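You operate a simulated robot arm through the tools that you are given. There is no shell and no other tool. Be economical: measure what you need, move in short steps, check, and stop when the job is done.

Carry out the task below with a simulated two-armed robot. There is one attempt and no reset: what you move stays moved.

## Task
Fetch the steel weight two and set it on the surface of the steel table on wheels. Then put the coil with the blue core on the surface of the steel table on wheels away on the coil mat. Then put the black bracket on the surface of the long work table away on the surface of the narrow bench. Then take the white flag marker and leave it on the shelf under the long work table. Then put the steel weight one on top of the blue sample case. Then press the green button two times. Then put the blue signal lamp on the grey plate with a black sheet on the surface of the steel table on wheels. Then take the dark dust canister and put it on the rolls shelf. Then take the round metal cap and leave it on the rolls shelf. Then put the folded yellow wipe on the rolls shelf. Then put the leak marker on the worktop of the long grey bench. Then put the splice sample one on the free part of the long white bench away on the worktop of the splice bench. Do these in the order given. Set down upright: steel weight two, coil with the blue core, black bracket, white flag marker, steel weight one, blue signal lamp, dark dust canister, leak marker.
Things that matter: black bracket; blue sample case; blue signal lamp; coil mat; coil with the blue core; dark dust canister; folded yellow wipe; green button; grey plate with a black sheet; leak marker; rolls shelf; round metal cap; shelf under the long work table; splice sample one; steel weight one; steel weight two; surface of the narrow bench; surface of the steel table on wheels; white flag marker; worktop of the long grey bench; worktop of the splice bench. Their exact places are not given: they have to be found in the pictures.

It is judged by the outcome, as a careful person would: the job done as asked, and still so three seconds after it is handed in. It fails if anything else is knocked over, pushed out of place, dropped, spilled or broken. A push-on lid holds only when it is set on centred and level and pressed home; a screw cap is set on level and turned clockwise until tight. Flat cloth is picked up by pressing the open fingertips on it (5 to 10 N) and closing them slowly along it; thin cloth reads only 2 to 8 mm in the jaws.

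## Robot
Two 7-joint arms with two-finger parallel grippers on one trunk, on a base that drives. Base frame: it is fixed to the floor where the robot stands at the start and does not move with it; the origin is under the middle of the robot, x ahead of it, y to its left, z up; the surface under the hand at the start is at about z = 850. Readings come in mm, degrees, newtons and seconds.
The left shoulder is at the start at [71, 174, 1193], the right one opposite. With the tool pointing down near the work surface each hand reaches from about 240 to 700 mm from the robot's upright axis, wherever it stands, measured 20 degrees to its own side. Places, roughly: black bracket (8x5x6 cm) [500, 5200, 800]; blue sample case [500, 4500, 750]; blue signal lamp [750, 3250, 750]; coil mat (12x37 cm) [-1920, -1400, 800]; coil with the blue core (8x8x9 cm) [700, 2300, 800]; dark dust canister [-4500, 3000, 1000]; folded yellow wipe (10x7x3 cm) [-4300, 3700, 900]; green button [600, 2400, 800]; grey plate with a black sheet [750, 2500, 750]; leak marker [-3250, 5500, 750]; rolls shelf [-4400, 2100, 1300]; round metal cap (6x6x4 cm) [-4600, 2900, 900]; shelf under the long work table [600, 4900, 300]; splice sample one [-3000, 5500, 750]; steel weight one [500, 4250, 750]; steel weight two [750, 0, 750]; surface of the narrow bench [-2100, -9700, 800]; surface of the steel table on wheels [600, 2900, 800]; white flag marker [750, 4750, 750]; worktop of the long grey bench [-4500, 3800, 800]; worktop of the splice bench [600, -300, 800]. Payload 3.6 kg a hand.
The TCP of each hand is the grasp point between the finger pads, 30 mm short of the fingertips. In the tool frame z runs along the fingers and y along their closing line. Largest opening 110 mm; finger width 20, thickness 10; the body of the gripper, 48 by 112 mm, starts 55 mm behind the TCP.
Orientation is that of the tool frame in the base frame, as a unit quaternion [x, y, z, w]. With the fingers straight down and closing along the base's y, the tool's x points along the base's -x, its y along +y and its z along -z.

## Interface
- The arms move only by the tool move_arm. It takes "left_commands", "right_commands" or both (then of equal length, played together; a hand with none holds still); each is a list of rows, each a list of 3 entries, a list of its own where there are three numbers: the shift along the tool's x, y, z in units of 300 mm (1.0 is 300 mm), then the turn, a rotation vector about the tool's x, y, z in units of 60 degrees (1.0 is 60 degrees), then the closure in counts, from 0 (fully open) to 255 (shut). In form: [[[dx, dy, dz], [ax, ay, az], claw], ...]. A call has 1 to 10 rows; each row is the pose to reach, as a shift and turn from the pose commanded when the call began, along the tool's axes at that moment. A call with a number of a shift or a turn outside -1 to 1 is refused whole. Each row takes 0.2 s and may step no farther than 50 mm and 8.6 degrees from the row before; otherwise, or with a gripper value out of range, the whole call is refused. Where a pose cannot be reached the arm comes as near as it can. A force on the tool above 40 N (or 10 N above the force at the start of the call, whichever is more), or a blocked arm, ends the call early, and 0.2 s more pass. The fingers move at their own pace (about 153 mm/s each) and stop on an object; they squeeze with about 30 N. The grip force told is the motor's: it shows also when the fingers shut on nothing. Time passes only in rows, and 0.2 s behind the last, so rows that repeat a pose let the fingers close. It gives the time, the measured TCP pose, the force on the tool (base axes), the opening and the grip force at its end, in the units of the frame above (readings bear some noise), with the torque about the TCP (base axes, N m) and any sound that the robot's microphone picked up.
- Cameras (640 x 400 px; columns grow to the right, rows downward): "scene" is now at [158.1, 40.5, 1379.5]; the picture's right is [0.45, -0.89, -0.00], its down [-0.42, -0.21, -0.88] and it looks along [0.79, 0.40, -0.47] (base axes); focal length 264 px, centre (320, 200). "left" rides on the left gripper at [72, -17, -103] in its tool frame; the picture's right is [0.23, 0.97, 0.00], its down [-0.76, 0.18, -0.62] and it looks along [-0.61, 0.14, 0.78] (tool axes); focal length 222 px, centre (320, 200). "right" rides on the right gripper at [73, 17, -103] in its tool frame; the picture's right is [-0.23, 0.97, 0.00], its down [-0.76, -0.18, -0.62] and it looks along [-0.61, -0.14, 0.78] (tool axes); focal length 222 px, centre (320, 200).
- get_image(camera): a new picture of that camera. The clock stands still meanwhile.
- move_column(by): slides the trunk up (or, below 0, down) by that many mm; the arms and the scene camera ride with it, the base frame stays. It gives what a move gives, with no picture.
- roll_base(legs): drives the robot by 1 to 6 legs, each [ahead, left, turn to the left] in mm, mm and degrees, along the robot's own axes; the way and the turn of a leg run together, so that a leg with both is an arc; at most 1500 mm and 180 degrees a leg. The arms and the cameras ride along, it lands a little off, and it stops where it bumps. It gives what a move gives.
- turn_head(pan, tilt): turns the head with the scene camera to pan (to the left, within 86 degrees either way) and tilt (down, from -29 to 69), counted from straight ahead of the robot. It gives what a move gives.
- locate(camera, pixels): there is no depth. For up to 12 entries [column, row, z] of the newest picture of that camera ("zoom" is the newest enlarged one), the place [x, y] in the base frame at which the ray of that pixel passes the height z, good to about 2 mm. The clock stands still meanwhile.
- inspect(camera, box): a new picture of the part [left, top, right, bottom] of that camera's present view, enlarged. The clock stands still meanwhile.
- finish_job(): hands the job in; it is judged then, once.

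Go step by step. Measure first, check grasps and placings, and put right what went wrong. The budget is 371 turns and 334 pictures, counting those below and the enlarged ones. Unless the task says otherwise, let go and move clear before handing in, and close with one line.

The tools are called after "Request:" as a command line: name --argument value ..., lists and objects as JSON in quotes. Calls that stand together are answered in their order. move_arm: Moves the arms, as the interface text tells. Its arguments: {"type":"object","properties":{"left_commands":{"type":"array","items":{"type":"array"}},"right_commands":{"type":"array","items":{"type":"array"}}},"required":[]} The other tools are called the same way: move_column (by) slides the trunk up or down; roll_base (legs) drives the base; turn_head (pan, tilt) turns the head that bears the scene camera; get_image (camera) takes a picture; locate (camera, pixels) gives the place at which the rays of pixels pass given heights; inspect (camera, box) takes an enlarged picture of a part of a camera's view; finish_job () hands the job in.

At the start:

```text
t: 0.0
left_tcp_pos: [421.0, 385.5, 1198.4]
left_orientation: [0.0, 1.0, 0.0, 0.0]
left_wrist_force: [0.6, -0.7, -0.3]
left_wrist_torque: [-0.05, 0.01, -0.03]
left_gripper_width: 110.1
left_finger_force: 0.0
right_tcp_pos: [411.2, 2.2, 1198.2]
right_orientation: [0.0, 1.0, 0.001, 0.0]
right_wrist_force: [-0.7, -0.9, 0.3]
right_wrist_torque: [0.01, -0.02, -0.02]
right_gripper_width: 109.9
right_finger_force: 0.1
trunk travel left (down, up): [-309.0, 454.0]
robot x, y, heading: [-1.1, -1.6, -0.1]
head pan, tilt: [26.6, 27.8]
```

scene: 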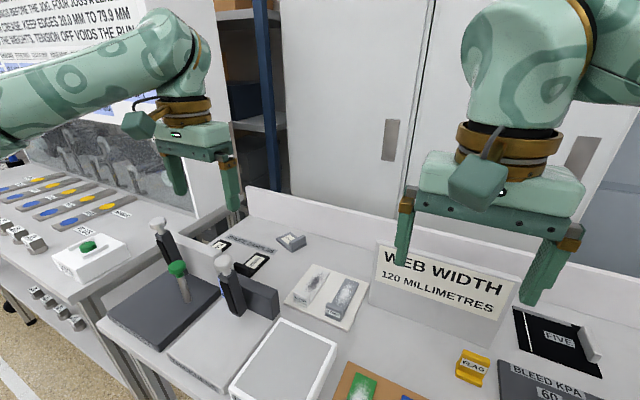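
right: 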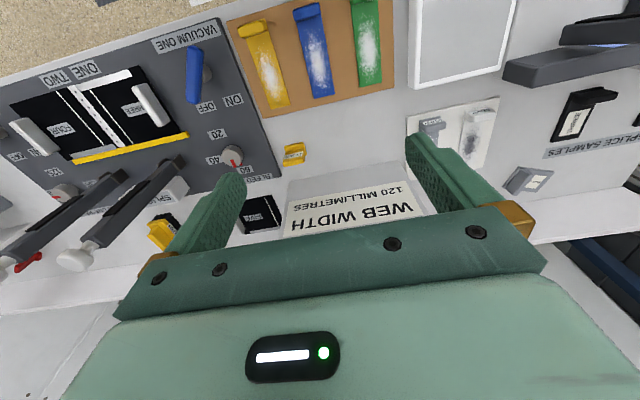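
left: 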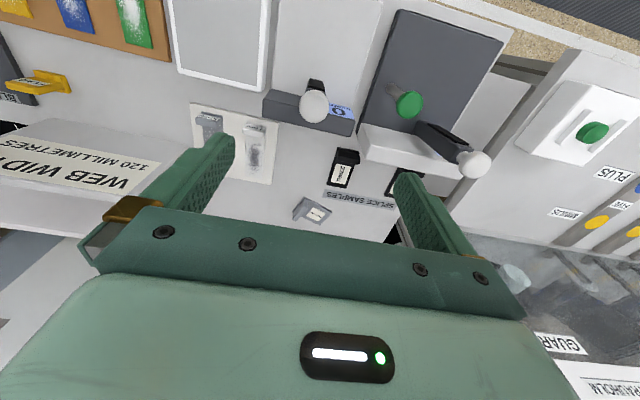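

The pictures show the splice bench ahead, but I don't see steel weight two yet. I'll turn the head to the right to look at the area near [750, 0].

Request:
turn_head --pan 0 --tilt 40

Request:
get_image --camera "scene"

Request:
turn_head --pan -40 --tilt 35

Request:
get_image --camera "scene"

Request:
turn_head --pan 60 --tilt 30

Request:
get_image --camera "scene"

```text
t: 0.9
left_tcp_pos: [420.7, 384.6, 1198.9]
left_orientation: [0.0, 1.0, 0.0, 0.0]
left_wrist_force: [0.1, 0.0, -0.6]
left_wrist_torque: [0.04, 0.03, 0.01]
left_gripper_width: 110.0
left_finger_force: 0.1
right_tcp_pos: [411.9, 2.7, 1198.5]
right_orientation: [0.0, 1.0, 0.0, -0.001]
right_wrist_force: [-0.1, 0.0, 0.4]
right_wrist_torque: [-0.02, -0.01, 0.05]
right_gripper_width: 110.1
right_finger_force: 0.1
trunk travel left (down, up): [-309.0, 454.0]
robot x, y, heading: [1.5, -1.6, -0.1]
head pan, tilt: [0.0, 40.0]
```

```text
330 pictures are left
```

scene: 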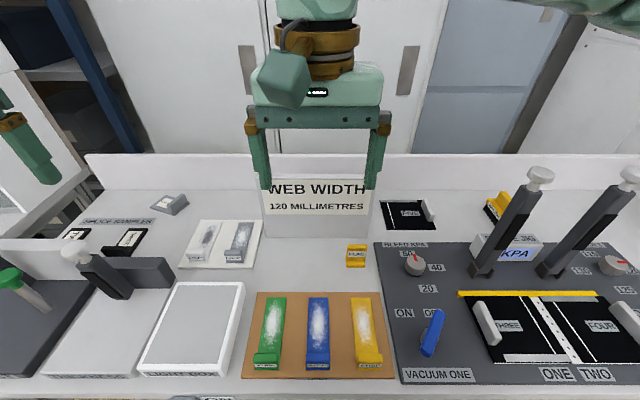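

```text
t: 2.0
left_tcp_pos: [420.0, 385.4, 1197.6]
left_orientation: [0.0, 1.0, 0.0, 0.0]
left_wrist_force: [1.0, -1.2, 0.1]
left_wrist_torque: [-0.01, 0.0, 0.02]
left_gripper_width: 110.0
left_finger_force: 0.1
right_tcp_pos: [412.5, 2.7, 1197.8]
right_orientation: [0.0, 1.0, 0.0, -0.001]
right_wrist_force: [0.0, 0.5, 0.1]
right_wrist_torque: [0.04, 0.02, -0.01]
right_gripper_width: 109.9
right_finger_force: 0.1
trunk travel left (down, up): [-309.0, 454.0]
robot x, y, heading: [-1.2, 2.6, -0.2]
head pan, tilt: [-40.0, 35.0]
```

```text
329 pictures are left
```

scene: 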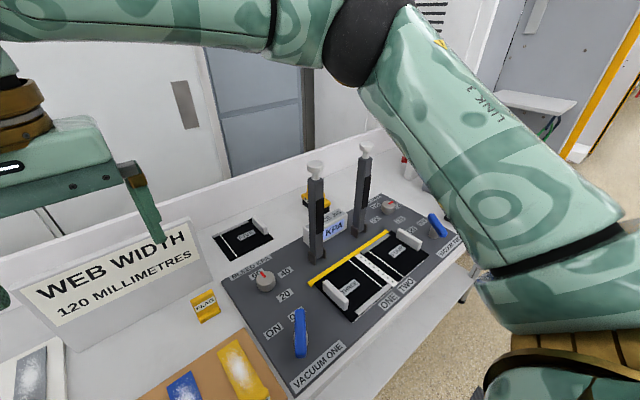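

```text
t: 3.7
left_tcp_pos: [419.8, 385.2, 1198.9]
left_orientation: [-0.001, 1.0, -0.001, -0.001]
left_wrist_force: [0.5, -0.3, 0.0]
left_wrist_torque: [0.01, -0.02, -0.01]
left_gripper_width: 109.9
left_finger_force: 0.1
right_tcp_pos: [411.2, 2.9, 1197.9]
right_orientation: [0.0, 1.0, 0.0, -0.001]
right_wrist_force: [0.3, 0.1, 0.4]
right_wrist_torque: [0.0, 0.03, 0.01]
right_gripper_width: 110.0
right_finger_force: 0.0
trunk travel left (down, up): [-309.0, 454.0]
robot x, y, heading: [-2.7, 2.0, -0.1]
head pan, tilt: [60.0, 30.0]
```

```text
328 pictures are left
```

scene: 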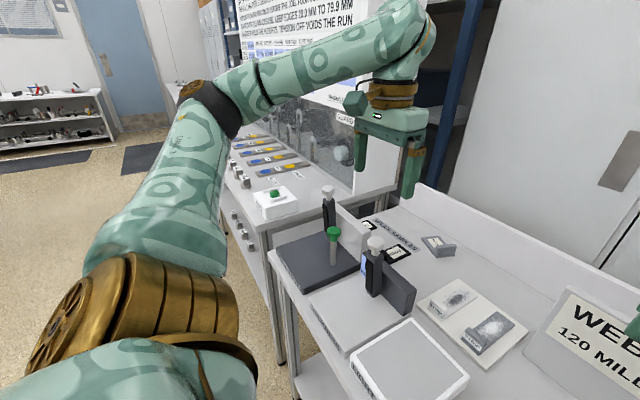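

Behind the bench is a small grey block at about (170,203) in the first view, with labelled items around it. I'll enlarge those.

Request:
turn_head --pan 10 --tilt 40

Request:
inspect --camera "scene" --box '[80, 150, 340, 312]'

Request:
inspect --camera "scene" --box '[380, 150, 640, 312]'

```text
t: 4.9
left_tcp_pos: [420.6, 385.0, 1197.5]
left_orientation: [-0.001, 1.0, 0.001, 0.0]
left_wrist_force: [0.3, -0.1, -0.1]
left_wrist_torque: [0.01, 0.0, 0.0]
left_gripper_width: 110.2
left_finger_force: 0.1
right_tcp_pos: [412.0, 3.1, 1198.6]
right_orientation: [0.0, 1.0, 0.0, 0.0]
right_wrist_force: [0.5, 0.3, 0.4]
right_wrist_torque: [-0.02, -0.03, 0.0]
right_gripper_width: 110.0
right_finger_force: 0.1
trunk travel left (down, up): [-309.0, 454.0]
robot x, y, heading: [-0.3, -0.7, -0.1]
head pan, tilt: [10.0, 40.0]
```

```text
2.46 times, centred on (210, 231) of scene
```

zoom: 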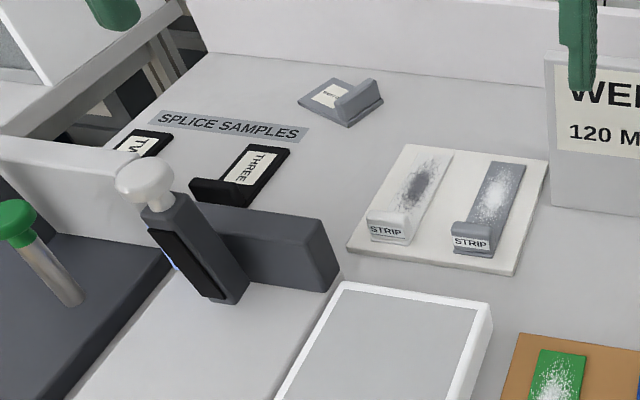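

```text
2.46 times, centred on (510, 231) of scene
```

zoom: 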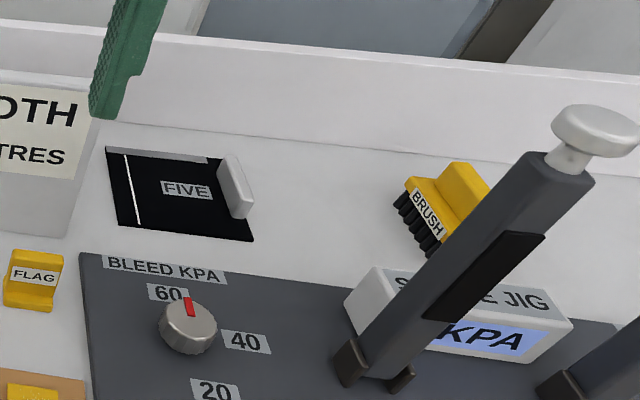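

The grey piece at the back of the bench carries a small label, so I'll enlarge it further.

Request:
inspect --camera "scene" --box '[190, 170, 254, 210]'

Request:
turn_head --pan 75 --tilt 15

Request:
get_image --camera "scene"

```text
10.00 times, centred on (222, 190) of scene
```

zoom: 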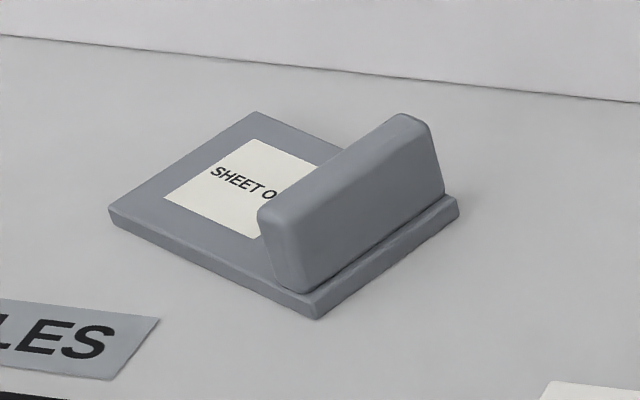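

```text
t: 6.3
left_tcp_pos: [419.6, 386.0, 1199.0]
left_orientation: [-0.001, 1.0, 0.0, 0.0]
left_wrist_force: [0.1, -0.7, 0.0]
left_wrist_torque: [0.01, -0.02, -0.02]
left_gripper_width: 109.9
left_finger_force: 0.1
right_tcp_pos: [411.2, 3.2, 1198.0]
right_orientation: [0.0, 1.0, 0.0, -0.001]
right_wrist_force: [-0.4, 0.1, 0.2]
right_wrist_torque: [0.0, 0.0, -0.02]
right_gripper_width: 110.0
right_finger_force: 0.1
trunk travel left (down, up): [-309.0, 454.0]
robot x, y, heading: [-1.3, 3.5, 0.2]
head pan, tilt: [75.0, 15.0]
```

```text
324 pictures are left
```

scene: 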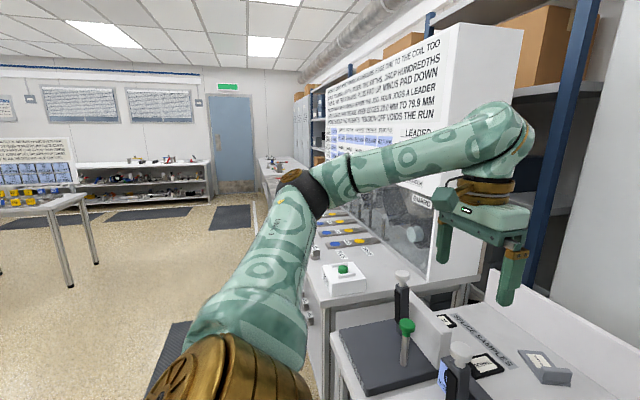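

The block reads "SHEET O…", so it isn't a steel weight. The weight may be hidden behind the WEB WIDTH sign, so I'll raise the trunk and look over it.

Request:
move_column --by 400

Request:
turn_head --pan 0 --tilt 55

Request:
get_image --camera "scene"

Request:
get_image --camera "right"

```text
t: 10.1
left_tcp_pos: [419.6, 384.9, 1596.8]
left_orientation: [-0.001, 1.0, 0.0, 0.0]
left_wrist_force: [0.2, 0.1, -0.3]
left_wrist_torque: [0.06, 0.01, 0.03]
left_gripper_width: 109.9
left_finger_force: 0.1
right_tcp_pos: [411.0, 2.8, 1598.8]
right_orientation: [0.0, 1.0, 0.0, -0.001]
right_wrist_force: [-0.5, -0.9, 0.2]
right_wrist_torque: [-0.01, -0.02, -0.02]
right_gripper_width: 110.2
right_finger_force: 0.0
trunk travel left (down, up): [-709.0, 54.0]
robot x, y, heading: [-4.2, -2.9, 0.1]
head pan, tilt: [75.0, 15.0]
```

```text
t: 11.6
left_tcp_pos: [420.0, 385.7, 1597.9]
left_orientation: [-0.001, 1.0, 0.0, -0.001]
left_wrist_force: [-0.5, 0.2, 0.6]
left_wrist_torque: [0.01, -0.03, 0.01]
left_gripper_width: 110.2
left_finger_force: 0.1
right_tcp_pos: [409.7, 2.9, 1598.5]
right_orientation: [-0.001, 1.0, 0.0, 0.0]
right_wrist_force: [1.1, -0.2, 0.3]
right_wrist_torque: [0.02, 0.0, 0.02]
right_gripper_width: 109.9
right_finger_force: 0.0
trunk travel left (down, up): [-709.0, 54.0]
robot x, y, heading: [-2.8, 2.6, 0.1]
head pan, tilt: [0.0, 55.0]
```

```text
323 pictures are left
```

scene: 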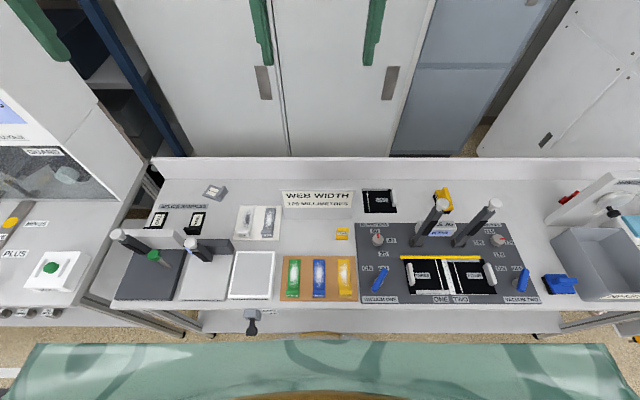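

```text
322 pictures are left
```

right: 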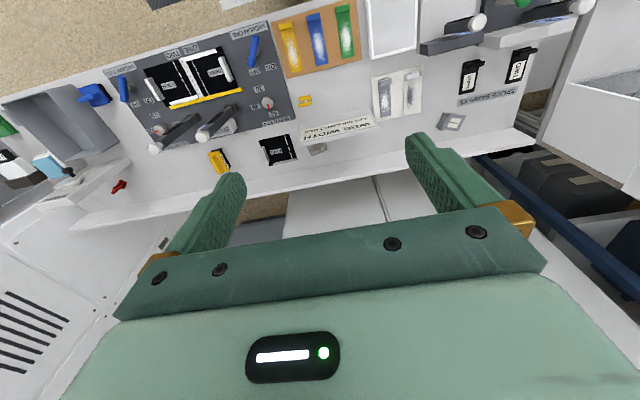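

In the right camera something sits behind the sign at (316,148). There is also something at the front at scene (253,320). I'll enlarge both.

Request:
inspect --camera "right" --box '[260, 90, 388, 170]'

Request:
inspect --camera "scene" --box '[200, 280, 328, 360]'

Request:
locate --camera "right" --pixels '[[316, 148, 850], [316, 148, 800]]'

Request:
locate --camera "scene" --pixels '[[253, 318, 850], [253, 318, 700], [343, 234, 850], [213, 191, 850], [317, 205, 850]]'

```text
5.00 times, centred on (324, 130) of right
```

zoom: 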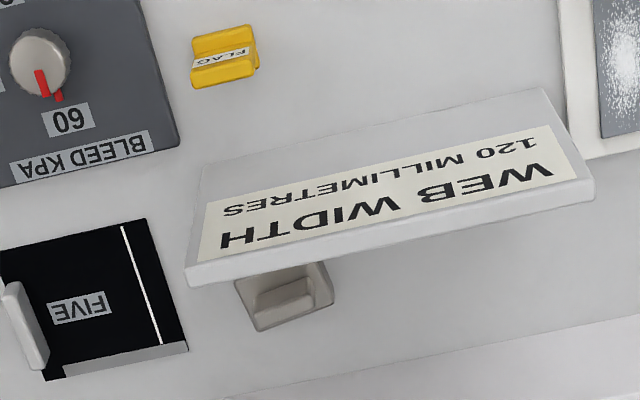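

```text
5.00 times, centred on (264, 320) of scene
```

zoom: 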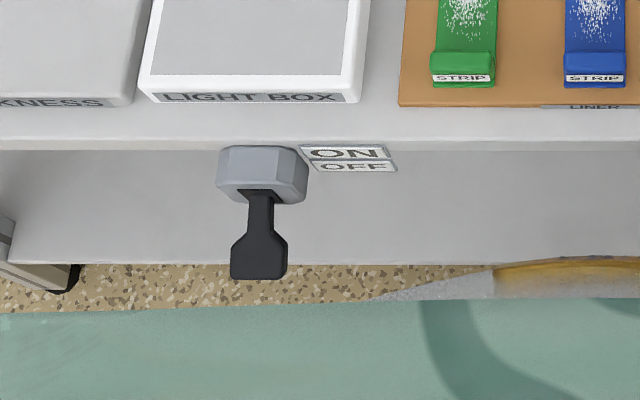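

```text
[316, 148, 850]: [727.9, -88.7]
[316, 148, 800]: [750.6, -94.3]
```

```text
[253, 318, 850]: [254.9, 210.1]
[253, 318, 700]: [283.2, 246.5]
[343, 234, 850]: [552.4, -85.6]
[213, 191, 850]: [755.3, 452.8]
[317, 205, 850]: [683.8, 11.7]
```

The object behind the sign, at about [730, -90], is a plate with a grip bar and could be the weight. I'll look at it more closely with the right hand's camera.

Request:
move_column --by -300

Request:
move_arm --right_commands '[[[-0.1, -0.08, 0], [0, 0, 0], 0], [[-0.2, -0.16, 0], [0, 0, 0], 0], [[-0.3, -0.24, 0], [0, 0, 0], 0], [[-0.4, -0.32, 0], [0, 0, 0], 0], [[-0.5, -0.32, 0], [0, 0, 0], 0]]'

Request:
get_image --camera "right"

```text
t: 14.6
left_tcp_pos: [419.5, 385.6, 1298.4]
left_orientation: [-0.001, 1.0, 0.0, 0.0]
left_wrist_force: [0.0, -1.0, -0.2]
left_wrist_torque: [0.01, -0.02, 0.01]
left_gripper_width: 110.2
left_finger_force: 0.2
right_tcp_pos: [411.8, 4.3, 1298.8]
right_orientation: [0.0, 1.0, 0.0, 0.001]
right_wrist_force: [0.0, -0.2, -0.7]
right_wrist_torque: [-0.02, -0.01, -0.04]
right_gripper_width: 109.9
right_finger_force: 0.1
trunk travel left (down, up): [-409.0, 354.0]
robot x, y, heading: [-0.6, -0.1, 0.1]
head pan, tilt: [0.0, 55.0]
```

```text
t: 15.8
left_tcp_pos: [419.8, 385.8, 1298.4]
left_orientation: [-0.001, 1.0, 0.0, 0.0]
left_wrist_force: [0.3, -0.6, -0.3]
left_wrist_torque: [0.03, -0.02, 0.03]
left_gripper_width: 110.0
left_finger_force: 0.0
right_tcp_pos: [525.3, -86.1, 1298.1]
right_orientation: [0.0, 1.0, 0.0, -0.001]
right_wrist_force: [0.5, 0.1, 0.6]
right_wrist_torque: [0.03, 0.01, 0.01]
right_gripper_width: 110.0
right_finger_force: 0.2
right hand out of reach, approached as far as the arm can: row 4, 5
trunk travel left (down, up): [-409.0, 354.0]
robot x, y, heading: [-0.1, 1.7, 0.1]
head pan, tilt: [0.0, 55.0]
```

```text
319 pictures are left
```

right: 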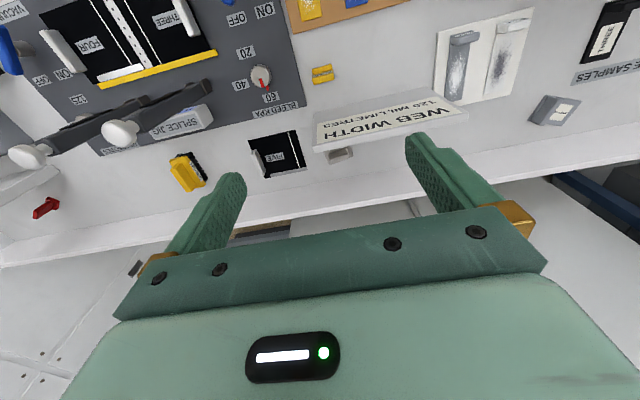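

Request:
inspect --camera "right" --box '[308, 130, 372, 170]'

Request:
locate --camera "right" --pixels '[[339, 155, 860], [330, 146, 850], [352, 150, 850], [330, 160, 850], [315, 150, 1000]]'

Request:
get_image --camera "scene"

```text
10.00 times, centred on (340, 150) of right
```

zoom: 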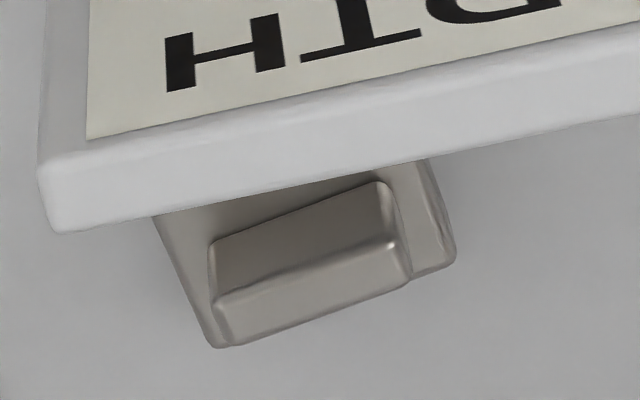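

```text
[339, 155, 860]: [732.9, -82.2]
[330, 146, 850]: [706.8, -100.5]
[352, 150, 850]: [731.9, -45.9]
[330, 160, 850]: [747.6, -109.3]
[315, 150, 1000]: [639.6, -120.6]
```

```text
317 pictures are left
```

scene: 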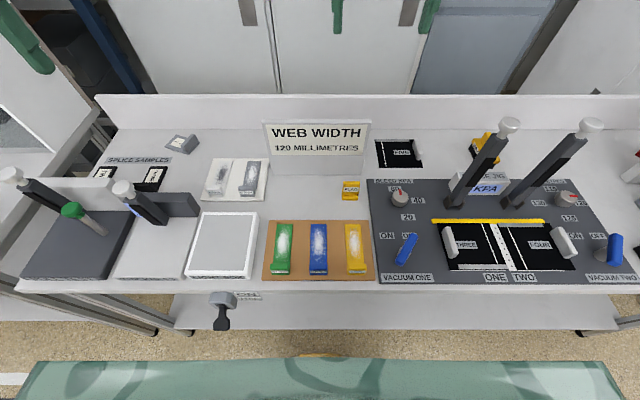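

The brown steel block with a grip bar behind the sign is very likely the weight. I'll measure the sign's height, the bench edge and the back wall.

Request:
locate --camera "scene" --pixels '[[372, 122, 900], [372, 122, 950], [372, 122, 1000], [366, 174, 850], [262, 174, 850], [320, 283, 850], [320, 128, 850], [320, 95, 950], [264, 121, 950], [260, 310, 850], [40, 290, 850]]'

Request:
locate --camera "right" --pixels '[[313, 152, 900], [313, 152, 950], [313, 152, 1000], [320, 220, 850], [468, 132, 950]]'

```text
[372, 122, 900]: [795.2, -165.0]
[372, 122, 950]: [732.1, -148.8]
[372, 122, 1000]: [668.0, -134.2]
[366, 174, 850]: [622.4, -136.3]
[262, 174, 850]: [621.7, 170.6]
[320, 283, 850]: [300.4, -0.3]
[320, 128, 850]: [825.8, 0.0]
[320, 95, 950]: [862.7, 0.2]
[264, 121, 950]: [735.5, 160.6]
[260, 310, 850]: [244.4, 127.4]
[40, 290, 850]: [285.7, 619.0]
```

```text
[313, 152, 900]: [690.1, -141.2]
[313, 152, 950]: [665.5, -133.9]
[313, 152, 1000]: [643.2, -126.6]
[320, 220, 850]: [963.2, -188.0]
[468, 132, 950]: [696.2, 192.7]
```

The sign is a thin upright, top at about z 1020 and x 632, and the weight sits at about [735, -85] with the back wall at x 825. I need about 100 mm more reach, so I'll drive ahead and slightly right, away from the front lever.

Request:
roll_base --legs '[[0, -70, 0], [120, 0, 0]]'

Request:
get_image --camera "right"

```text
t: 17.5
left_tcp_pos: [477.8, 312.9, 1296.4]
left_orientation: [0.001, 1.0, 0.001, -0.002]
left_wrist_force: [0.2, -1.6, 0.4]
left_wrist_torque: [-0.01, 0.02, -0.01]
left_gripper_width: 109.7
left_finger_force: 0.0
right_tcp_pos: [583.5, -157.5, 1295.1]
right_orientation: [0.001, 1.0, -0.001, -0.001]
right_wrist_force: [-0.6, -0.3, -0.7]
right_wrist_torque: [-0.04, 0.03, 0.01]
right_gripper_width: 110.0
right_finger_force: 0.0
trunk travel left (down, up): [-409.0, 354.0]
robot x, y, heading: [55.9, -71.8, 0.1]
head pan, tilt: [0.0, 55.0]
stopped in leg 2: the robot was blocked; the commanded pose is now the measured one
```

```text
316 pictures are left
```

right: 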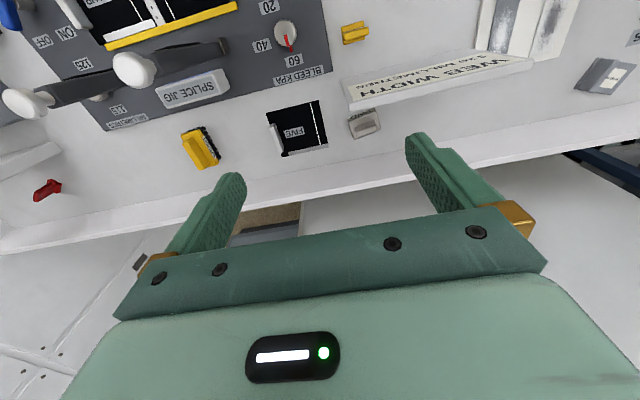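

The base was blocked at x = 56. Turning 45° left brings the right shoulder about 100 mm nearer the bench, so I'll back off a little and turn.

Request:
roll_base --legs '[[-30, 0, 0], [0, 0, 45]]'

Request:
get_image --camera "scene"

Request:
turn_head --pan -50 --tilt 50

Request:
get_image --camera "scene"

```text
t: 20.4
left_tcp_pos: [53.6, 498.5, 1296.5]
left_orientation: [-0.38, 0.925, 0.0, -0.002]
left_wrist_force: [-0.6, -0.1, 0.1]
left_wrist_torque: [0.01, 0.0, 0.03]
left_gripper_width: 109.9
left_finger_force: 0.1
right_tcp_pos: [458.8, 238.5, 1297.1]
right_orientation: [-0.38, 0.925, -0.002, -0.001]
right_wrist_force: [-0.4, 0.3, -0.3]
right_wrist_torque: [0.01, -0.01, -0.01]
right_gripper_width: 109.8
right_finger_force: 0.0
trunk travel left (down, up): [-409.0, 354.0]
robot x, y, heading: [24.0, -71.6, 44.7]
head pan, tilt: [0.0, 55.0]
```

```text
315 pictures are left
```

scene: 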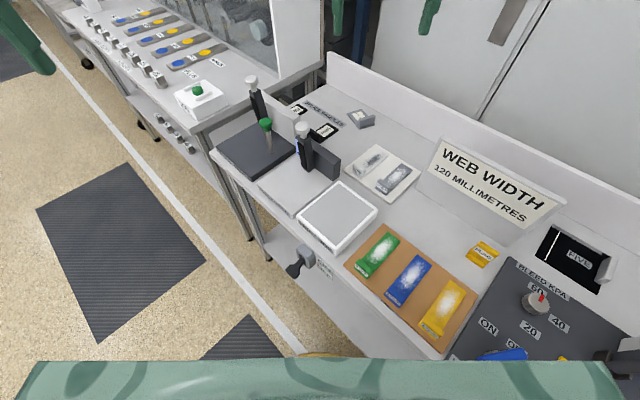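

```text
t: 21.6
left_tcp_pos: [53.0, 499.3, 1297.6]
left_orientation: [-0.38, 0.925, 0.0, -0.002]
left_wrist_force: [0.6, -0.4, 0.3]
left_wrist_torque: [0.03, 0.01, 0.01]
left_gripper_width: 109.9
left_finger_force: 0.1
right_tcp_pos: [460.8, 237.4, 1296.4]
right_orientation: [-0.379, 0.925, -0.002, -0.001]
right_wrist_force: [0.0, -0.1, -0.4]
right_wrist_torque: [0.01, 0.0, 0.0]
right_gripper_width: 110.0
right_finger_force: 0.0
trunk travel left (down, up): [-409.0, 354.0]
robot x, y, heading: [25.9, -72.5, 44.8]
head pan, tilt: [-50.0, 50.0]
```

```text
314 pictures are left
```

scene: 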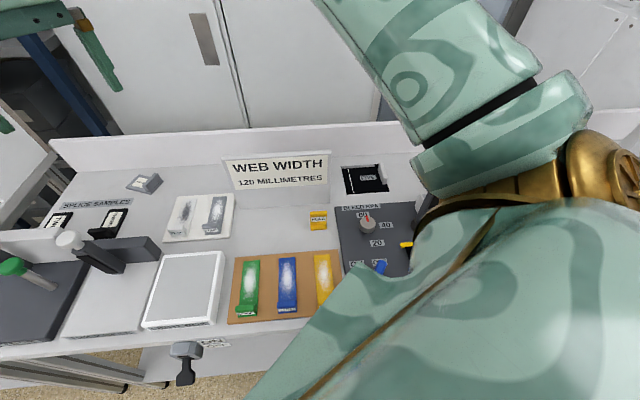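

The view is clear and nothing on the bench moved. I'll bring the right hand to about [499, -232, 1200] so its camera looks at the weight.

Request:
move_arm --right_commands '[[[0.1, -0.12, 0], [0, 0, 0], 0], [[0.2, -0.24, 0], [0, 0, 0], 0], [[0.3, -0.36, 0], [0, 0, 0], 0], [[0.4, -0.48, 0], [0, 0, 0], 0], [[0.5, -0.6, 0.03], [0, 0, 0], 0], [[0.6, -0.72, 0.06], [0, 0, 0], 0], [[0.7, -0.83, 0.1], [0, 0, 0], 0], [[0.8, -0.95, 0.16], [0, 0, 0], 0]]'

Request:
get_image --camera "right"

```text
refused: row 8 steps farther than a row can; nothing moved
```

```text
313 pictures are left
```

right: 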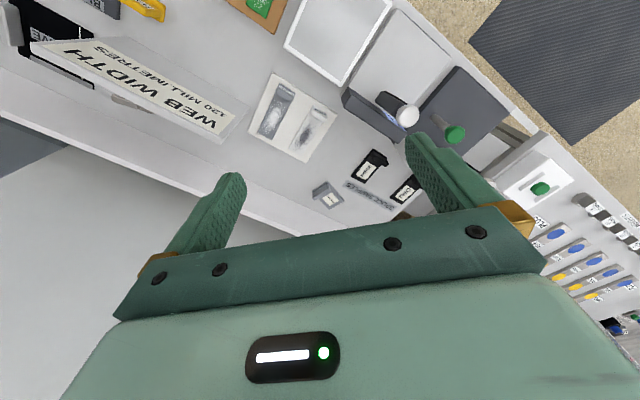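

Request:
move_arm --right_commands '[[[0.1, -0.12, 0], [0, 0, 0], 0], [[0.2, -0.24, 0], [0, 0, 0], 0], [[0.3, -0.36, 0], [0, 0, 0], 0], [[0.4, -0.48, 0], [0, 0, 0], 0], [[0.5, -0.6, 0.03], [0, 0, 0], 0], [[0.6, -0.72, 0.06], [0, 0, 0], 0], [[0.7, -0.83, 0.1], [0, 0, 0], 0], [[0.78, -0.93, 0.16], [0, 0, 0], 0], [[0.84, -1.0, 0.24], [0, 0, 0], 0]]'

Request:
get_image --camera "right"

```text
t: 23.6
left_tcp_pos: [53.9, 498.4, 1296.6]
left_orientation: [-0.381, 0.925, 0.001, -0.002]
left_wrist_force: [-0.3, 0.6, -0.4]
left_wrist_torque: [-0.05, 0.0, -0.06]
left_gripper_width: 109.8
left_finger_force: 0.1
right_tcp_pos: [473.1, -113.6, 1229.7]
right_orientation: [-0.378, 0.926, -0.001, -0.002]
right_wrist_force: [0.2, 0.6, -1.1]
right_wrist_torque: [-0.02, 0.02, 0.07]
right_gripper_width: 110.0
right_finger_force: 0.1
right hand out of reach, approached as far as the arm can: row 8, 9
trunk travel left (down, up): [-409.0, 354.0]
robot x, y, heading: [28.1, -66.7, 44.5]
head pan, tilt: [-50.0, 50.0]
```

```text
312 pictures are left
```

right: 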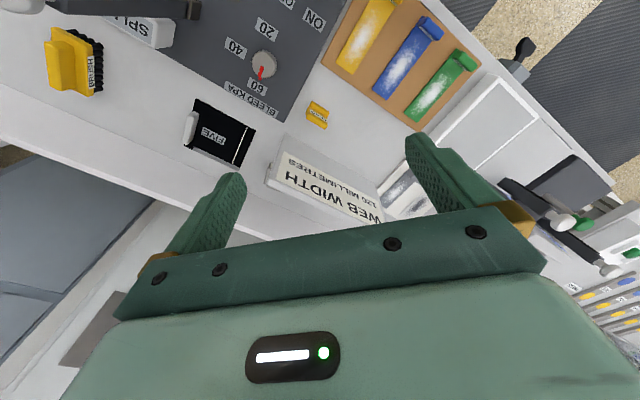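

That pose hit a joint limit. I'll lower the hand to z 1130 while turning it 60°, so it closes across the grip bar, then look again.

Request:
move_arm --right_commands '[[[0, 0, 0.05], [0, 0, -0.14], 0], [[0, 0, 0.1], [0, 0, -0.28], 0], [[0, 0, 0.15], [0, 0, -0.42], 0], [[0, 0, 0.2], [0, 0, -0.56], 0], [[0, 0, 0.25], [0, 0, -0.7], 0], [[0, 0, 0.3], [0, 0, -0.84], 0], [[0, 0, 0.33], [0, 0, -0.98], 0]]'

Request:
get_image --camera "right"

```text
t: 25.2
left_tcp_pos: [53.0, 498.9, 1296.8]
left_orientation: [-0.381, 0.925, 0.0, -0.002]
left_wrist_force: [-0.5, 0.2, -0.2]
left_wrist_torque: [-0.02, -0.03, 0.0]
left_gripper_width: 109.8
left_finger_force: 0.1
right_tcp_pos: [389.4, -24.9, 1077.6]
right_orientation: [0.784, -0.62, 0.004, -0.001]
right_wrist_force: [0.1, 0.3, 0.1]
right_wrist_torque: [-0.01, -0.02, -0.01]
right_gripper_width: 109.9
right_finger_force: 0.0
right hand out of reach, approached as far as the arm can: row 1, 2, 3, 4, 5, 6, 7
trunk travel left (down, up): [-409.0, 354.0]
robot x, y, heading: [27.4, -70.2, 44.5]
head pan, tilt: [-50.0, 50.0]
```

```text
311 pictures are left
```

right: 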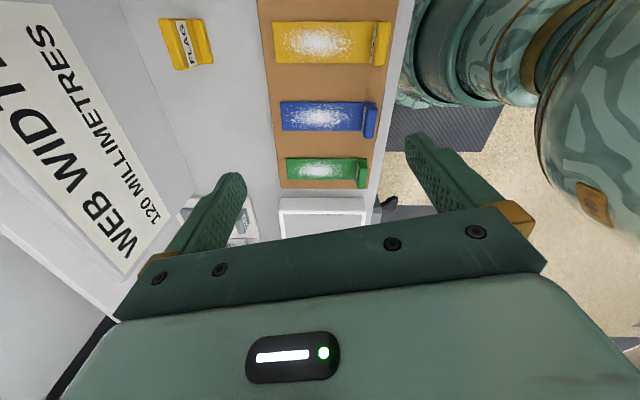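

The hand's turn went the awkward way for the wrist. I'll bring the hand to an easy spot over the bench front and turn it the other way in stages.

Request:
move_arm --right_commands '[[[-0.1, 0, 0], [0, 0, 0.14], 0], [[-0.2, 0, 0], [0, 0, 0.28], 0], [[-0.3, 0, 0], [0, 0, 0.42], 0], [[-0.4, 0, 0], [0, 0, 0.56], 0], [[-0.5, 0, 0], [0, 0, 0.7], 0], [[-0.6, 0, 0], [0, 0, 0.84], 0], [[-0.7, 0, 0], [0, 0, 0.98], 0]]'

Request:
move_arm --right_commands '[[[0, 0, 0], [0, 0, 0.14], 0], [[0, 0, 0], [0, 0, 0.28], 0], [[0, 0, 0], [0, 0, 0.42], 0], [[0, 0, 0], [0, 0, 0.56], 0], [[0, 0, 0], [0, 0, 0.7], 0], [[0, 0, 0], [0, 0, 0.84], 0], [[0, 0, 0], [0, 0, 0.98], 0]]'

Request:
move_arm --right_commands '[[[0, 0, 0], [0, 0, 0.14], 0], [[0, 0, 0], [0, 0, 0.28], 0], [[0, 0, 0], [0, 0, 0.42], 0], [[0, 0, 0], [0, 0, 0.56], 0], [[0, 0, 0], [0, 0, 0.7], 0], [[0, 0, 0], [0, 0, 0.84], 0], [[0, 0, 0], [0, 0, 0.98], 0]]'

```text
t: 26.8
left_tcp_pos: [53.5, 499.7, 1297.1]
left_orientation: [-0.38, 0.925, -0.001, -0.002]
left_wrist_force: [0.1, 0.2, 0.8]
left_wrist_torque: [-0.03, 0.0, -0.02]
left_gripper_width: 110.3
left_finger_force: 0.2
right_tcp_pos: [340.4, 173.3, 1076.6]
right_orientation: [-0.38, 0.925, -0.001, -0.001]
right_wrist_force: [-1.0, 0.8, 0.2]
right_wrist_torque: [-0.01, -0.01, 0.02]
right_gripper_width: 110.2
right_finger_force: 0.0
trunk travel left (down, up): [-409.0, 354.0]
robot x, y, heading: [25.7, -73.8, 44.8]
head pan, tilt: [-50.0, 50.0]
```

```text
t: 28.4
left_tcp_pos: [53.0, 498.1, 1297.1]
left_orientation: [-0.381, 0.925, 0.0, -0.003]
left_wrist_force: [-0.2, 0.6, 0.1]
left_wrist_torque: [0.0, 0.02, 0.0]
left_gripper_width: 109.9
left_finger_force: 0.1
right_tcp_pos: [341.3, 172.0, 1077.8]
right_orientation: [0.126, 0.992, -0.001, -0.001]
right_wrist_force: [0.0, -0.1, 0.6]
right_wrist_torque: [-0.02, 0.01, -0.03]
right_gripper_width: 109.7
right_finger_force: 0.1
trunk travel left (down, up): [-409.0, 354.0]
robot x, y, heading: [24.5, -71.9, 44.6]
head pan, tilt: [-50.0, 50.0]
```

```text
t: 30.0
left_tcp_pos: [54.5, 499.3, 1297.2]
left_orientation: [-0.381, 0.925, 0.001, -0.002]
left_wrist_force: [0.5, 0.4, -0.7]
left_wrist_torque: [0.02, -0.01, 0.02]
left_gripper_width: 110.1
left_finger_force: 0.1
right_tcp_pos: [340.6, 172.5, 1077.9]
right_orientation: [0.595, 0.803, -0.002, 0.001]
right_wrist_force: [-0.3, -0.8, 0.1]
right_wrist_torque: [0.06, -0.04, 0.0]
right_gripper_width: 110.0
right_finger_force: 0.1
trunk travel left (down, up): [-409.0, 354.0]
robot x, y, heading: [28.1, -71.8, 45.0]
head pan, tilt: [-50.0, 50.0]
```

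After an out-of-reach row the commanded pose is the reached one, and the hand is now turned as I want. I'll lift and move over the bench to look at the weight from behind the sign's line.

Request:
move_arm --right_commands '[[[0, 0, -0.08], [0, 0, 0], 0], [[0, 0, -0.17], [0, 0, 0], 0], [[-0.07, 0.13, -0.17], [0, 0, 0], 0], [[-0.14, 0.26, -0.17], [0, 0, 0], 0], [[-0.21, 0.39, -0.17], [0, 0, 0], 0], [[-0.28, 0.52, -0.17], [0, 0, 0], 0], [[-0.35, 0.65, -0.17], [0, 0, 0], 0], [[-0.42, 0.78, -0.17], [0, 0, 0], 0], [[-0.49, 0.9, -0.17], [0, 0, 0], 0], [[-0.56, 1.0, -0.17], [0, 0, 0], 0]]'

Request:
get_image --camera "right"

```text
t: 32.2
left_tcp_pos: [54.3, 497.9, 1297.3]
left_orientation: [-0.38, 0.925, 0.0, -0.002]
left_wrist_force: [0.1, -0.1, 0.1]
left_wrist_torque: [-0.03, -0.02, 0.04]
left_gripper_width: 109.9
left_finger_force: 0.0
right_tcp_pos: [679.3, 100.8, 1129.3]
right_orientation: [0.594, 0.805, -0.002, 0.0]
right_wrist_force: [0.0, -0.6, -0.3]
right_wrist_torque: [0.03, 0.01, -0.03]
right_gripper_width: 110.0
right_finger_force: 0.1
trunk travel left (down, up): [-409.0, 354.0]
robot x, y, heading: [24.7, -71.2, 44.7]
head pan, tilt: [-50.0, 50.0]
```

```text
310 pictures are left
```

right: 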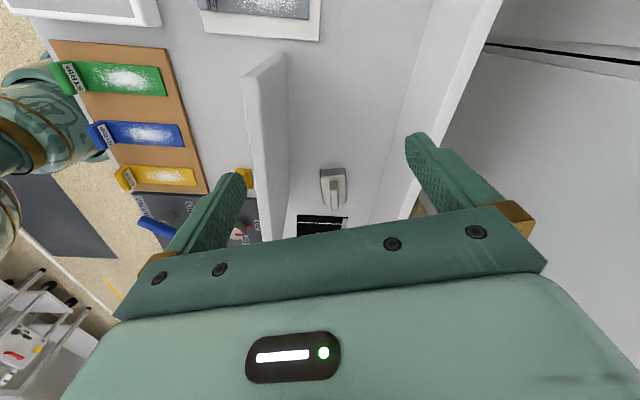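

The weight is plainly visible at (333,188), a plate with a grip bar along its length. I'll enlarge it and measure.

Request:
inspect --camera "right" --box '[296, 160, 376, 210]'

Request:
locate --camera "zoom" --pixels '[[240, 100, 870], [400, 100, 870], [310, 160, 885], [310, 370, 885]]'

```text
8.00 times, centred on (336, 185) of right
```

zoom: 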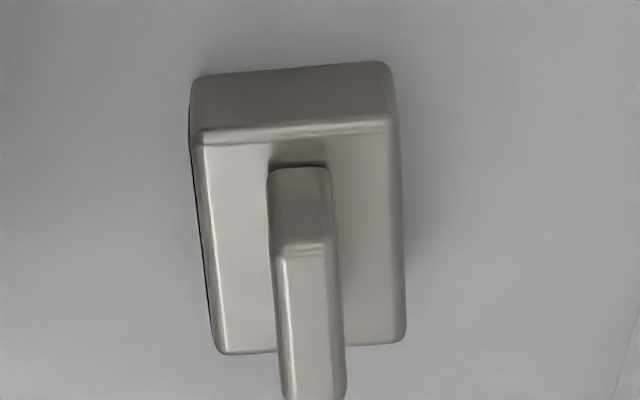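

```text
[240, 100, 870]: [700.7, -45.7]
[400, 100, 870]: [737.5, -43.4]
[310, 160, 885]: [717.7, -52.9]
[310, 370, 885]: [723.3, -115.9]
```

Request:
locate --camera "zoom" --pixels '[[295, 72, 850], [295, 130, 860], [295, 130, 870], [295, 130, 880], [300, 168, 870], [305, 250, 890], [305, 250, 900], [305, 250, 910], [315, 395, 900], [205, 140, 870], [392, 122, 870], [225, 350, 870]]'

```text
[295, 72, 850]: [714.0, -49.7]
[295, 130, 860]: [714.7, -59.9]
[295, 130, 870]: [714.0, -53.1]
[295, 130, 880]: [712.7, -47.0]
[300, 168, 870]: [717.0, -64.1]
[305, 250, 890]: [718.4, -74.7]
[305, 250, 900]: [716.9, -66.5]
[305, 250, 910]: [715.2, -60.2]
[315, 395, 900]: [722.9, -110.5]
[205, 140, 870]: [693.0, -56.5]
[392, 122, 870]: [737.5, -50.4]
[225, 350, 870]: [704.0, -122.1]
```

Request:
locate --camera "right" --pixels '[[289, 205, 850], [288, 60, 850], [287, 60, 1020], [248, 80, 1020], [289, 205, 1020]]'

```text
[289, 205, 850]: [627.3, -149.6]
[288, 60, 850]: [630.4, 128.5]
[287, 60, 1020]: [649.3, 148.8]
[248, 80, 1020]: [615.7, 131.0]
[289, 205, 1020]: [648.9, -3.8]
```

The bar centre is at about [720, -89], z 873–902, turned about 8° from the hand. I'll move above it with the small turn and the fingers part open.

Request:
move_arm --right_commands '[[[-0.16, -0.015, 0], [0, 0, 0.07], 60], [[-0.32, -0.03, 0], [0, 0, 0.14], 110], [[-0.48, -0.045, 0], [0, 0, 0.14], 116], [[-0.645, -0.058, 0], [0, 0, 0.14], 116], [[-0.645, -0.058, 0.16], [0, 0, 0.14], 116], [[-0.645, -0.058, 0.32], [0, 0, 0.14], 116], [[-0.645, -0.058, 0.46], [0, 0, 0.14], 116]]'

Request:
get_image --camera "right"

```text
t: 33.8
left_tcp_pos: [54.7, 497.9, 1296.8]
left_orientation: [-0.381, 0.925, 0.0, -0.002]
left_wrist_force: [0.2, 0.4, 0.1]
left_wrist_torque: [0.02, 0.02, 0.01]
left_gripper_width: 109.8
left_finger_force: 0.2
right_tcp_pos: [715.8, -91.8, 993.6]
right_orientation: [0.652, 0.758, -0.002, 0.001]
right_wrist_force: [-0.2, -0.3, 0.7]
right_wrist_torque: [-0.04, -0.02, 0.0]
right_gripper_width: 60.0
right_finger_force: 0.0
trunk travel left (down, up): [-409.0, 354.0]
robot x, y, heading: [24.3, -69.8, 44.8]
head pan, tilt: [-50.0, 50.0]
```

```text
308 pictures are left
```

right: 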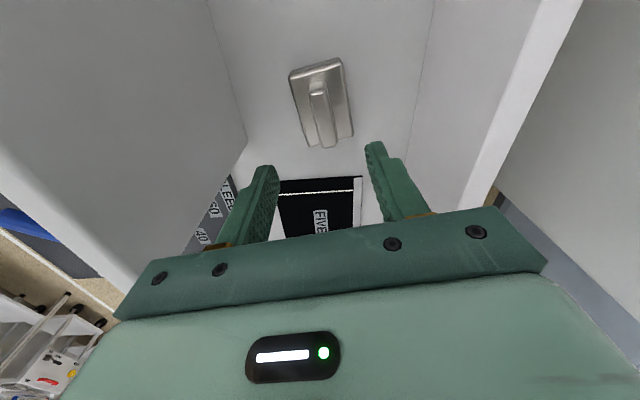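

Request:
locate --camera "right" --pixels '[[317, 96, 902], [327, 145, 902], [309, 97, 902], [324, 93, 902], [332, 143, 902], [318, 147, 902]]'

```text
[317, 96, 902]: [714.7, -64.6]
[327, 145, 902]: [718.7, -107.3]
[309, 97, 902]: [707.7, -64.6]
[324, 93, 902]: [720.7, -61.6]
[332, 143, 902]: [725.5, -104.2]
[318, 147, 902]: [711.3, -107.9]
```

The bar centre is [717, -86] and the TCP is nearly over it. I'll descend to z 908 and close.

Request:
move_arm --right_commands '[[[0.018, 0.003, 0.1], [0, 0, 0], 116], [[0.018, 0.003, 0.2], [0, 0, 0], 116], [[0.018, 0.003, 0.285], [0, 0, 0], 116], [[0.018, 0.003, 0.285], [0, 0, 0], 200], [[0.018, 0.003, 0.285], [0, 0, 0], 255], [[0.018, 0.003, 0.285], [0, 0, 0], 255]]'

Request:
get_image --camera "right"

```text
t: 35.2
left_tcp_pos: [51.1, 498.1, 1298.2]
left_orientation: [-0.38, 0.925, 0.0, 0.0]
left_wrist_force: [1.0, -0.4, -0.4]
left_wrist_torque: [-0.03, -0.02, 0.01]
left_gripper_width: 110.2
left_finger_force: 0.2
right_tcp_pos: [716.1, -86.2, 910.2]
right_orientation: [0.651, 0.759, 0.0, 0.001]
right_wrist_force: [4.5, -0.2, 27.6]
right_wrist_torque: [0.53, 0.35, -0.31]
right_gripper_width: 16.1
right_finger_force: 30.4
trunk travel left (down, up): [-409.0, 354.0]
robot x, y, heading: [27.7, -68.1, 44.5]
head pan, tilt: [-50.0, 50.0]
```

```text
307 pictures are left
```

right: 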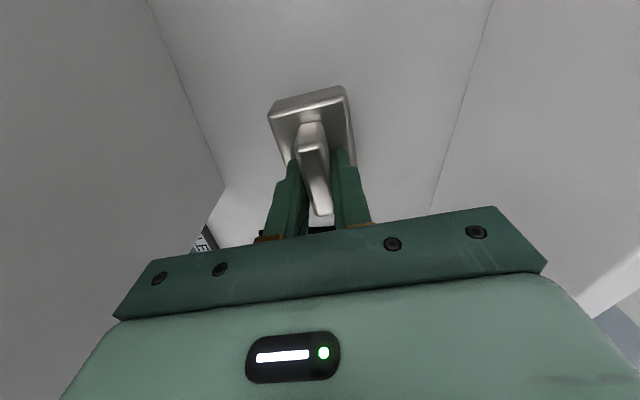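

The fingers hold the bar (16 mm, 30 N). I'll lift straight up.

Request:
move_arm --right_commands '[[[0, 0, -0.05], [0, 0, 0], 255], [[0, 0, -0.15], [0, 0, 0], 255], [[0, 0, -0.3], [0, 0, 0], 255], [[0, 0, -0.45], [0, 0, 0], 255], [[0, 0, -0.6], [0, 0, 0], 255], [[0, 0, -0.75], [0, 0, 0], 255], [[0, 0, -0.85], [0, 0, 0], 255]]'

Request:
get_image --camera "right"

```text
t: 36.8
left_tcp_pos: [52.8, 497.6, 1297.3]
left_orientation: [-0.38, 0.925, 0.0, -0.001]
left_wrist_force: [-0.7, 0.3, -0.9]
left_wrist_torque: [-0.03, -0.03, 0.03]
left_gripper_width: 110.2
left_finger_force: 0.1
right_tcp_pos: [716.2, -85.8, 1160.4]
right_orientation: [0.652, 0.758, -0.002, 0.001]
right_wrist_force: [0.2, 0.8, -3.8]
right_wrist_torque: [-0.04, -0.03, -0.01]
right_gripper_width: 15.6
right_finger_force: 30.2
trunk travel left (down, up): [-409.0, 354.0]
robot x, y, heading: [25.5, -68.4, 44.8]
head pan, tilt: [-50.0, 50.0]
```

```text
306 pictures are left
```

right: 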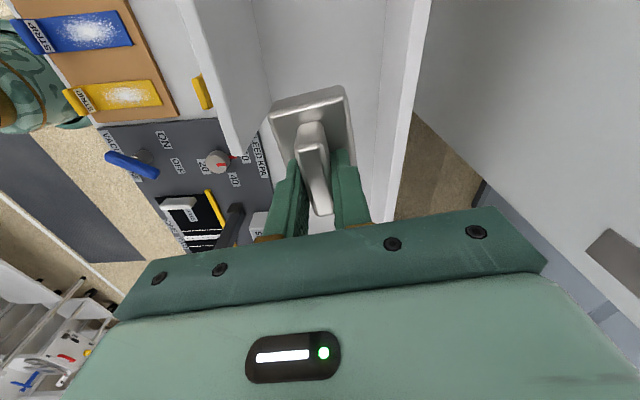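

The weight is lifted and hangs level. I'll retract it over the sign toward the robot.

Request:
move_arm --right_commands '[[[0.1, -0.1, 0], [0, 0, 0], 255], [[0.2, -0.2, 0], [0, 0, 0], 255], [[0.3, -0.31, 0], [0, 0, 0], 255], [[0.4, -0.41, 0], [0, 0, 0], 255], [[0.5, -0.51, 0], [0, 0, 0], 255], [[0.6, -0.61, 0], [0, 0, 0], 255], [[0.71, -0.72, 0], [0, 0, 0], 255], [[0.82, -0.84, 0], [0, 0, 0], 255]]'

Request:
roll_base --legs '[[-300, 250, 0]]'

Request:
turn_head --pan 20 --tilt 20

Request:
get_image --camera "scene"

```text
t: 38.6
left_tcp_pos: [53.2, 499.8, 1295.7]
left_orientation: [-0.38, 0.925, -0.001, -0.001]
left_wrist_force: [-0.2, 0.2, -0.8]
left_wrist_torque: [0.0, -0.01, 0.01]
left_gripper_width: 110.0
left_finger_force: 0.1
right_tcp_pos: [432.1, 122.0, 1163.8]
right_orientation: [0.652, 0.758, -0.002, 0.001]
right_wrist_force: [0.0, -0.5, -4.3]
right_wrist_torque: [-0.06, -0.02, 0.01]
right_gripper_width: 16.1
right_finger_force: 30.2
trunk travel left (down, up): [-409.0, 354.0]
robot x, y, heading: [24.7, -68.5, 44.7]
head pan, tilt: [-50.0, 50.0]
```

```text
t: 41.1
left_tcp_pos: [-349.6, 462.8, 1298.3]
left_orientation: [-0.381, 0.925, 0.0, -0.002]
left_wrist_force: [0.5, 0.6, 0.3]
left_wrist_torque: [-0.02, -0.01, -0.02]
left_gripper_width: 110.0
left_finger_force: 0.0
right_tcp_pos: [31.2, 86.1, 1162.8]
right_orientation: [0.652, 0.758, -0.002, 0.001]
right_wrist_force: [0.4, 0.4, -4.1]
right_wrist_torque: [-0.04, 0.01, -0.04]
right_gripper_width: 16.0
right_finger_force: 30.2
trunk travel left (down, up): [-409.0, 354.0]
robot x, y, heading: [-376.3, -107.9, 44.7]
head pan, tilt: [-50.0, 50.0]
```

```text
t: 42.5
left_tcp_pos: [-348.6, 464.2, 1297.7]
left_orientation: [-0.38, 0.925, 0.0, -0.002]
left_wrist_force: [-0.3, 0.0, 0.0]
left_wrist_torque: [0.02, -0.02, 0.04]
left_gripper_width: 110.2
left_finger_force: 0.0
right_tcp_pos: [30.0, 86.4, 1162.9]
right_orientation: [0.652, 0.758, -0.002, 0.001]
right_wrist_force: [0.1, 0.3, -4.3]
right_wrist_torque: [-0.02, 0.03, -0.01]
right_gripper_width: 16.0
right_finger_force: 30.1
trunk travel left (down, up): [-409.0, 354.0]
robot x, y, heading: [-376.2, -103.7, 44.6]
head pan, tilt: [20.0, 20.0]
```

```text
305 pictures are left
```

scene: 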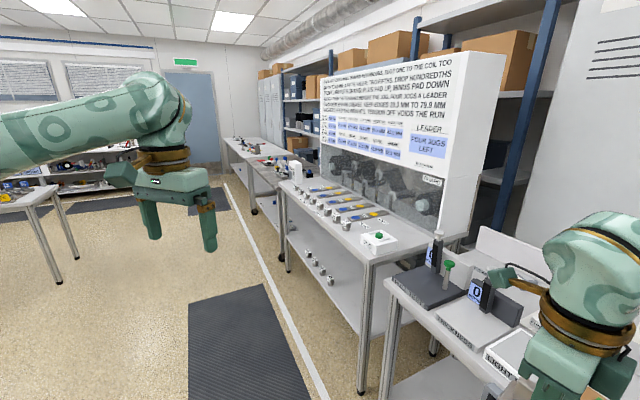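

Three benches run along +y, and the wheeled table should be the next one after the machine. I'll turn to face along +y and drive toward it.

Request:
roll_base --legs '[[0, 0, 45], [1500, 0, 0], [700, 0, 0]]'

Request:
turn_head --pan -45 --tilt 25

Request:
get_image --camera "scene"

```text
t: 55.5
left_tcp_pos: [-626.8, 2551.2, 1296.9]
left_orientation: [-0.686, 0.727, -0.001, -0.002]
left_wrist_force: [-0.3, -0.2, 0.0]
left_wrist_torque: [0.0, 0.0, -0.01]
left_gripper_width: 110.2
left_finger_force: 0.1
right_tcp_pos: [-92.2, 2525.6, 1162.0]
right_orientation: [0.337, 0.941, -0.001, 0.002]
right_wrist_force: [-0.2, 0.2, -4.8]
right_wrist_torque: [-0.01, 0.01, 0.02]
right_gripper_width: 15.9
right_finger_force: 29.2
trunk travel left (down, up): [-409.0, 354.0]
robot x, y, heading: [-267.8, 2110.8, 86.5]
head pan, tilt: [20.0, 20.0]
```

```text
t: 56.9
left_tcp_pos: [-626.6, 2551.4, 1296.0]
left_orientation: [-0.686, 0.727, 0.0, -0.002]
left_wrist_force: [0.5, 0.3, 0.2]
left_wrist_torque: [0.01, -0.01, -0.02]
left_gripper_width: 110.2
left_finger_force: 0.0
right_tcp_pos: [-91.5, 2525.4, 1161.3]
right_orientation: [0.337, 0.941, -0.002, 0.001]
right_wrist_force: [0.3, -0.3, -4.2]
right_wrist_torque: [0.0, -0.01, 0.0]
right_gripper_width: 15.8
right_finger_force: 29.9
trunk travel left (down, up): [-409.0, 354.0]
robot x, y, heading: [-267.0, 2108.0, 86.4]
head pan, tilt: [-45.0, 25.0]
```

```text
304 pictures are left
```

scene: 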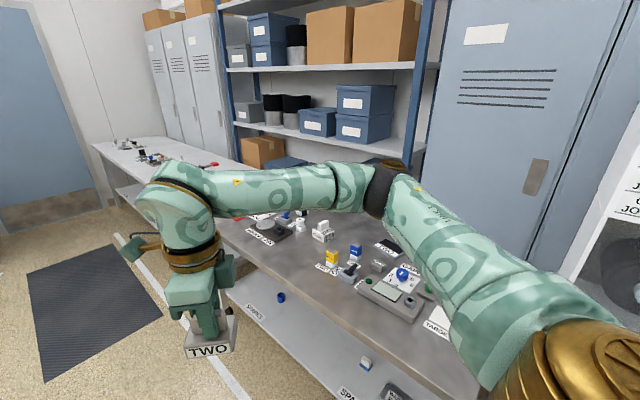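

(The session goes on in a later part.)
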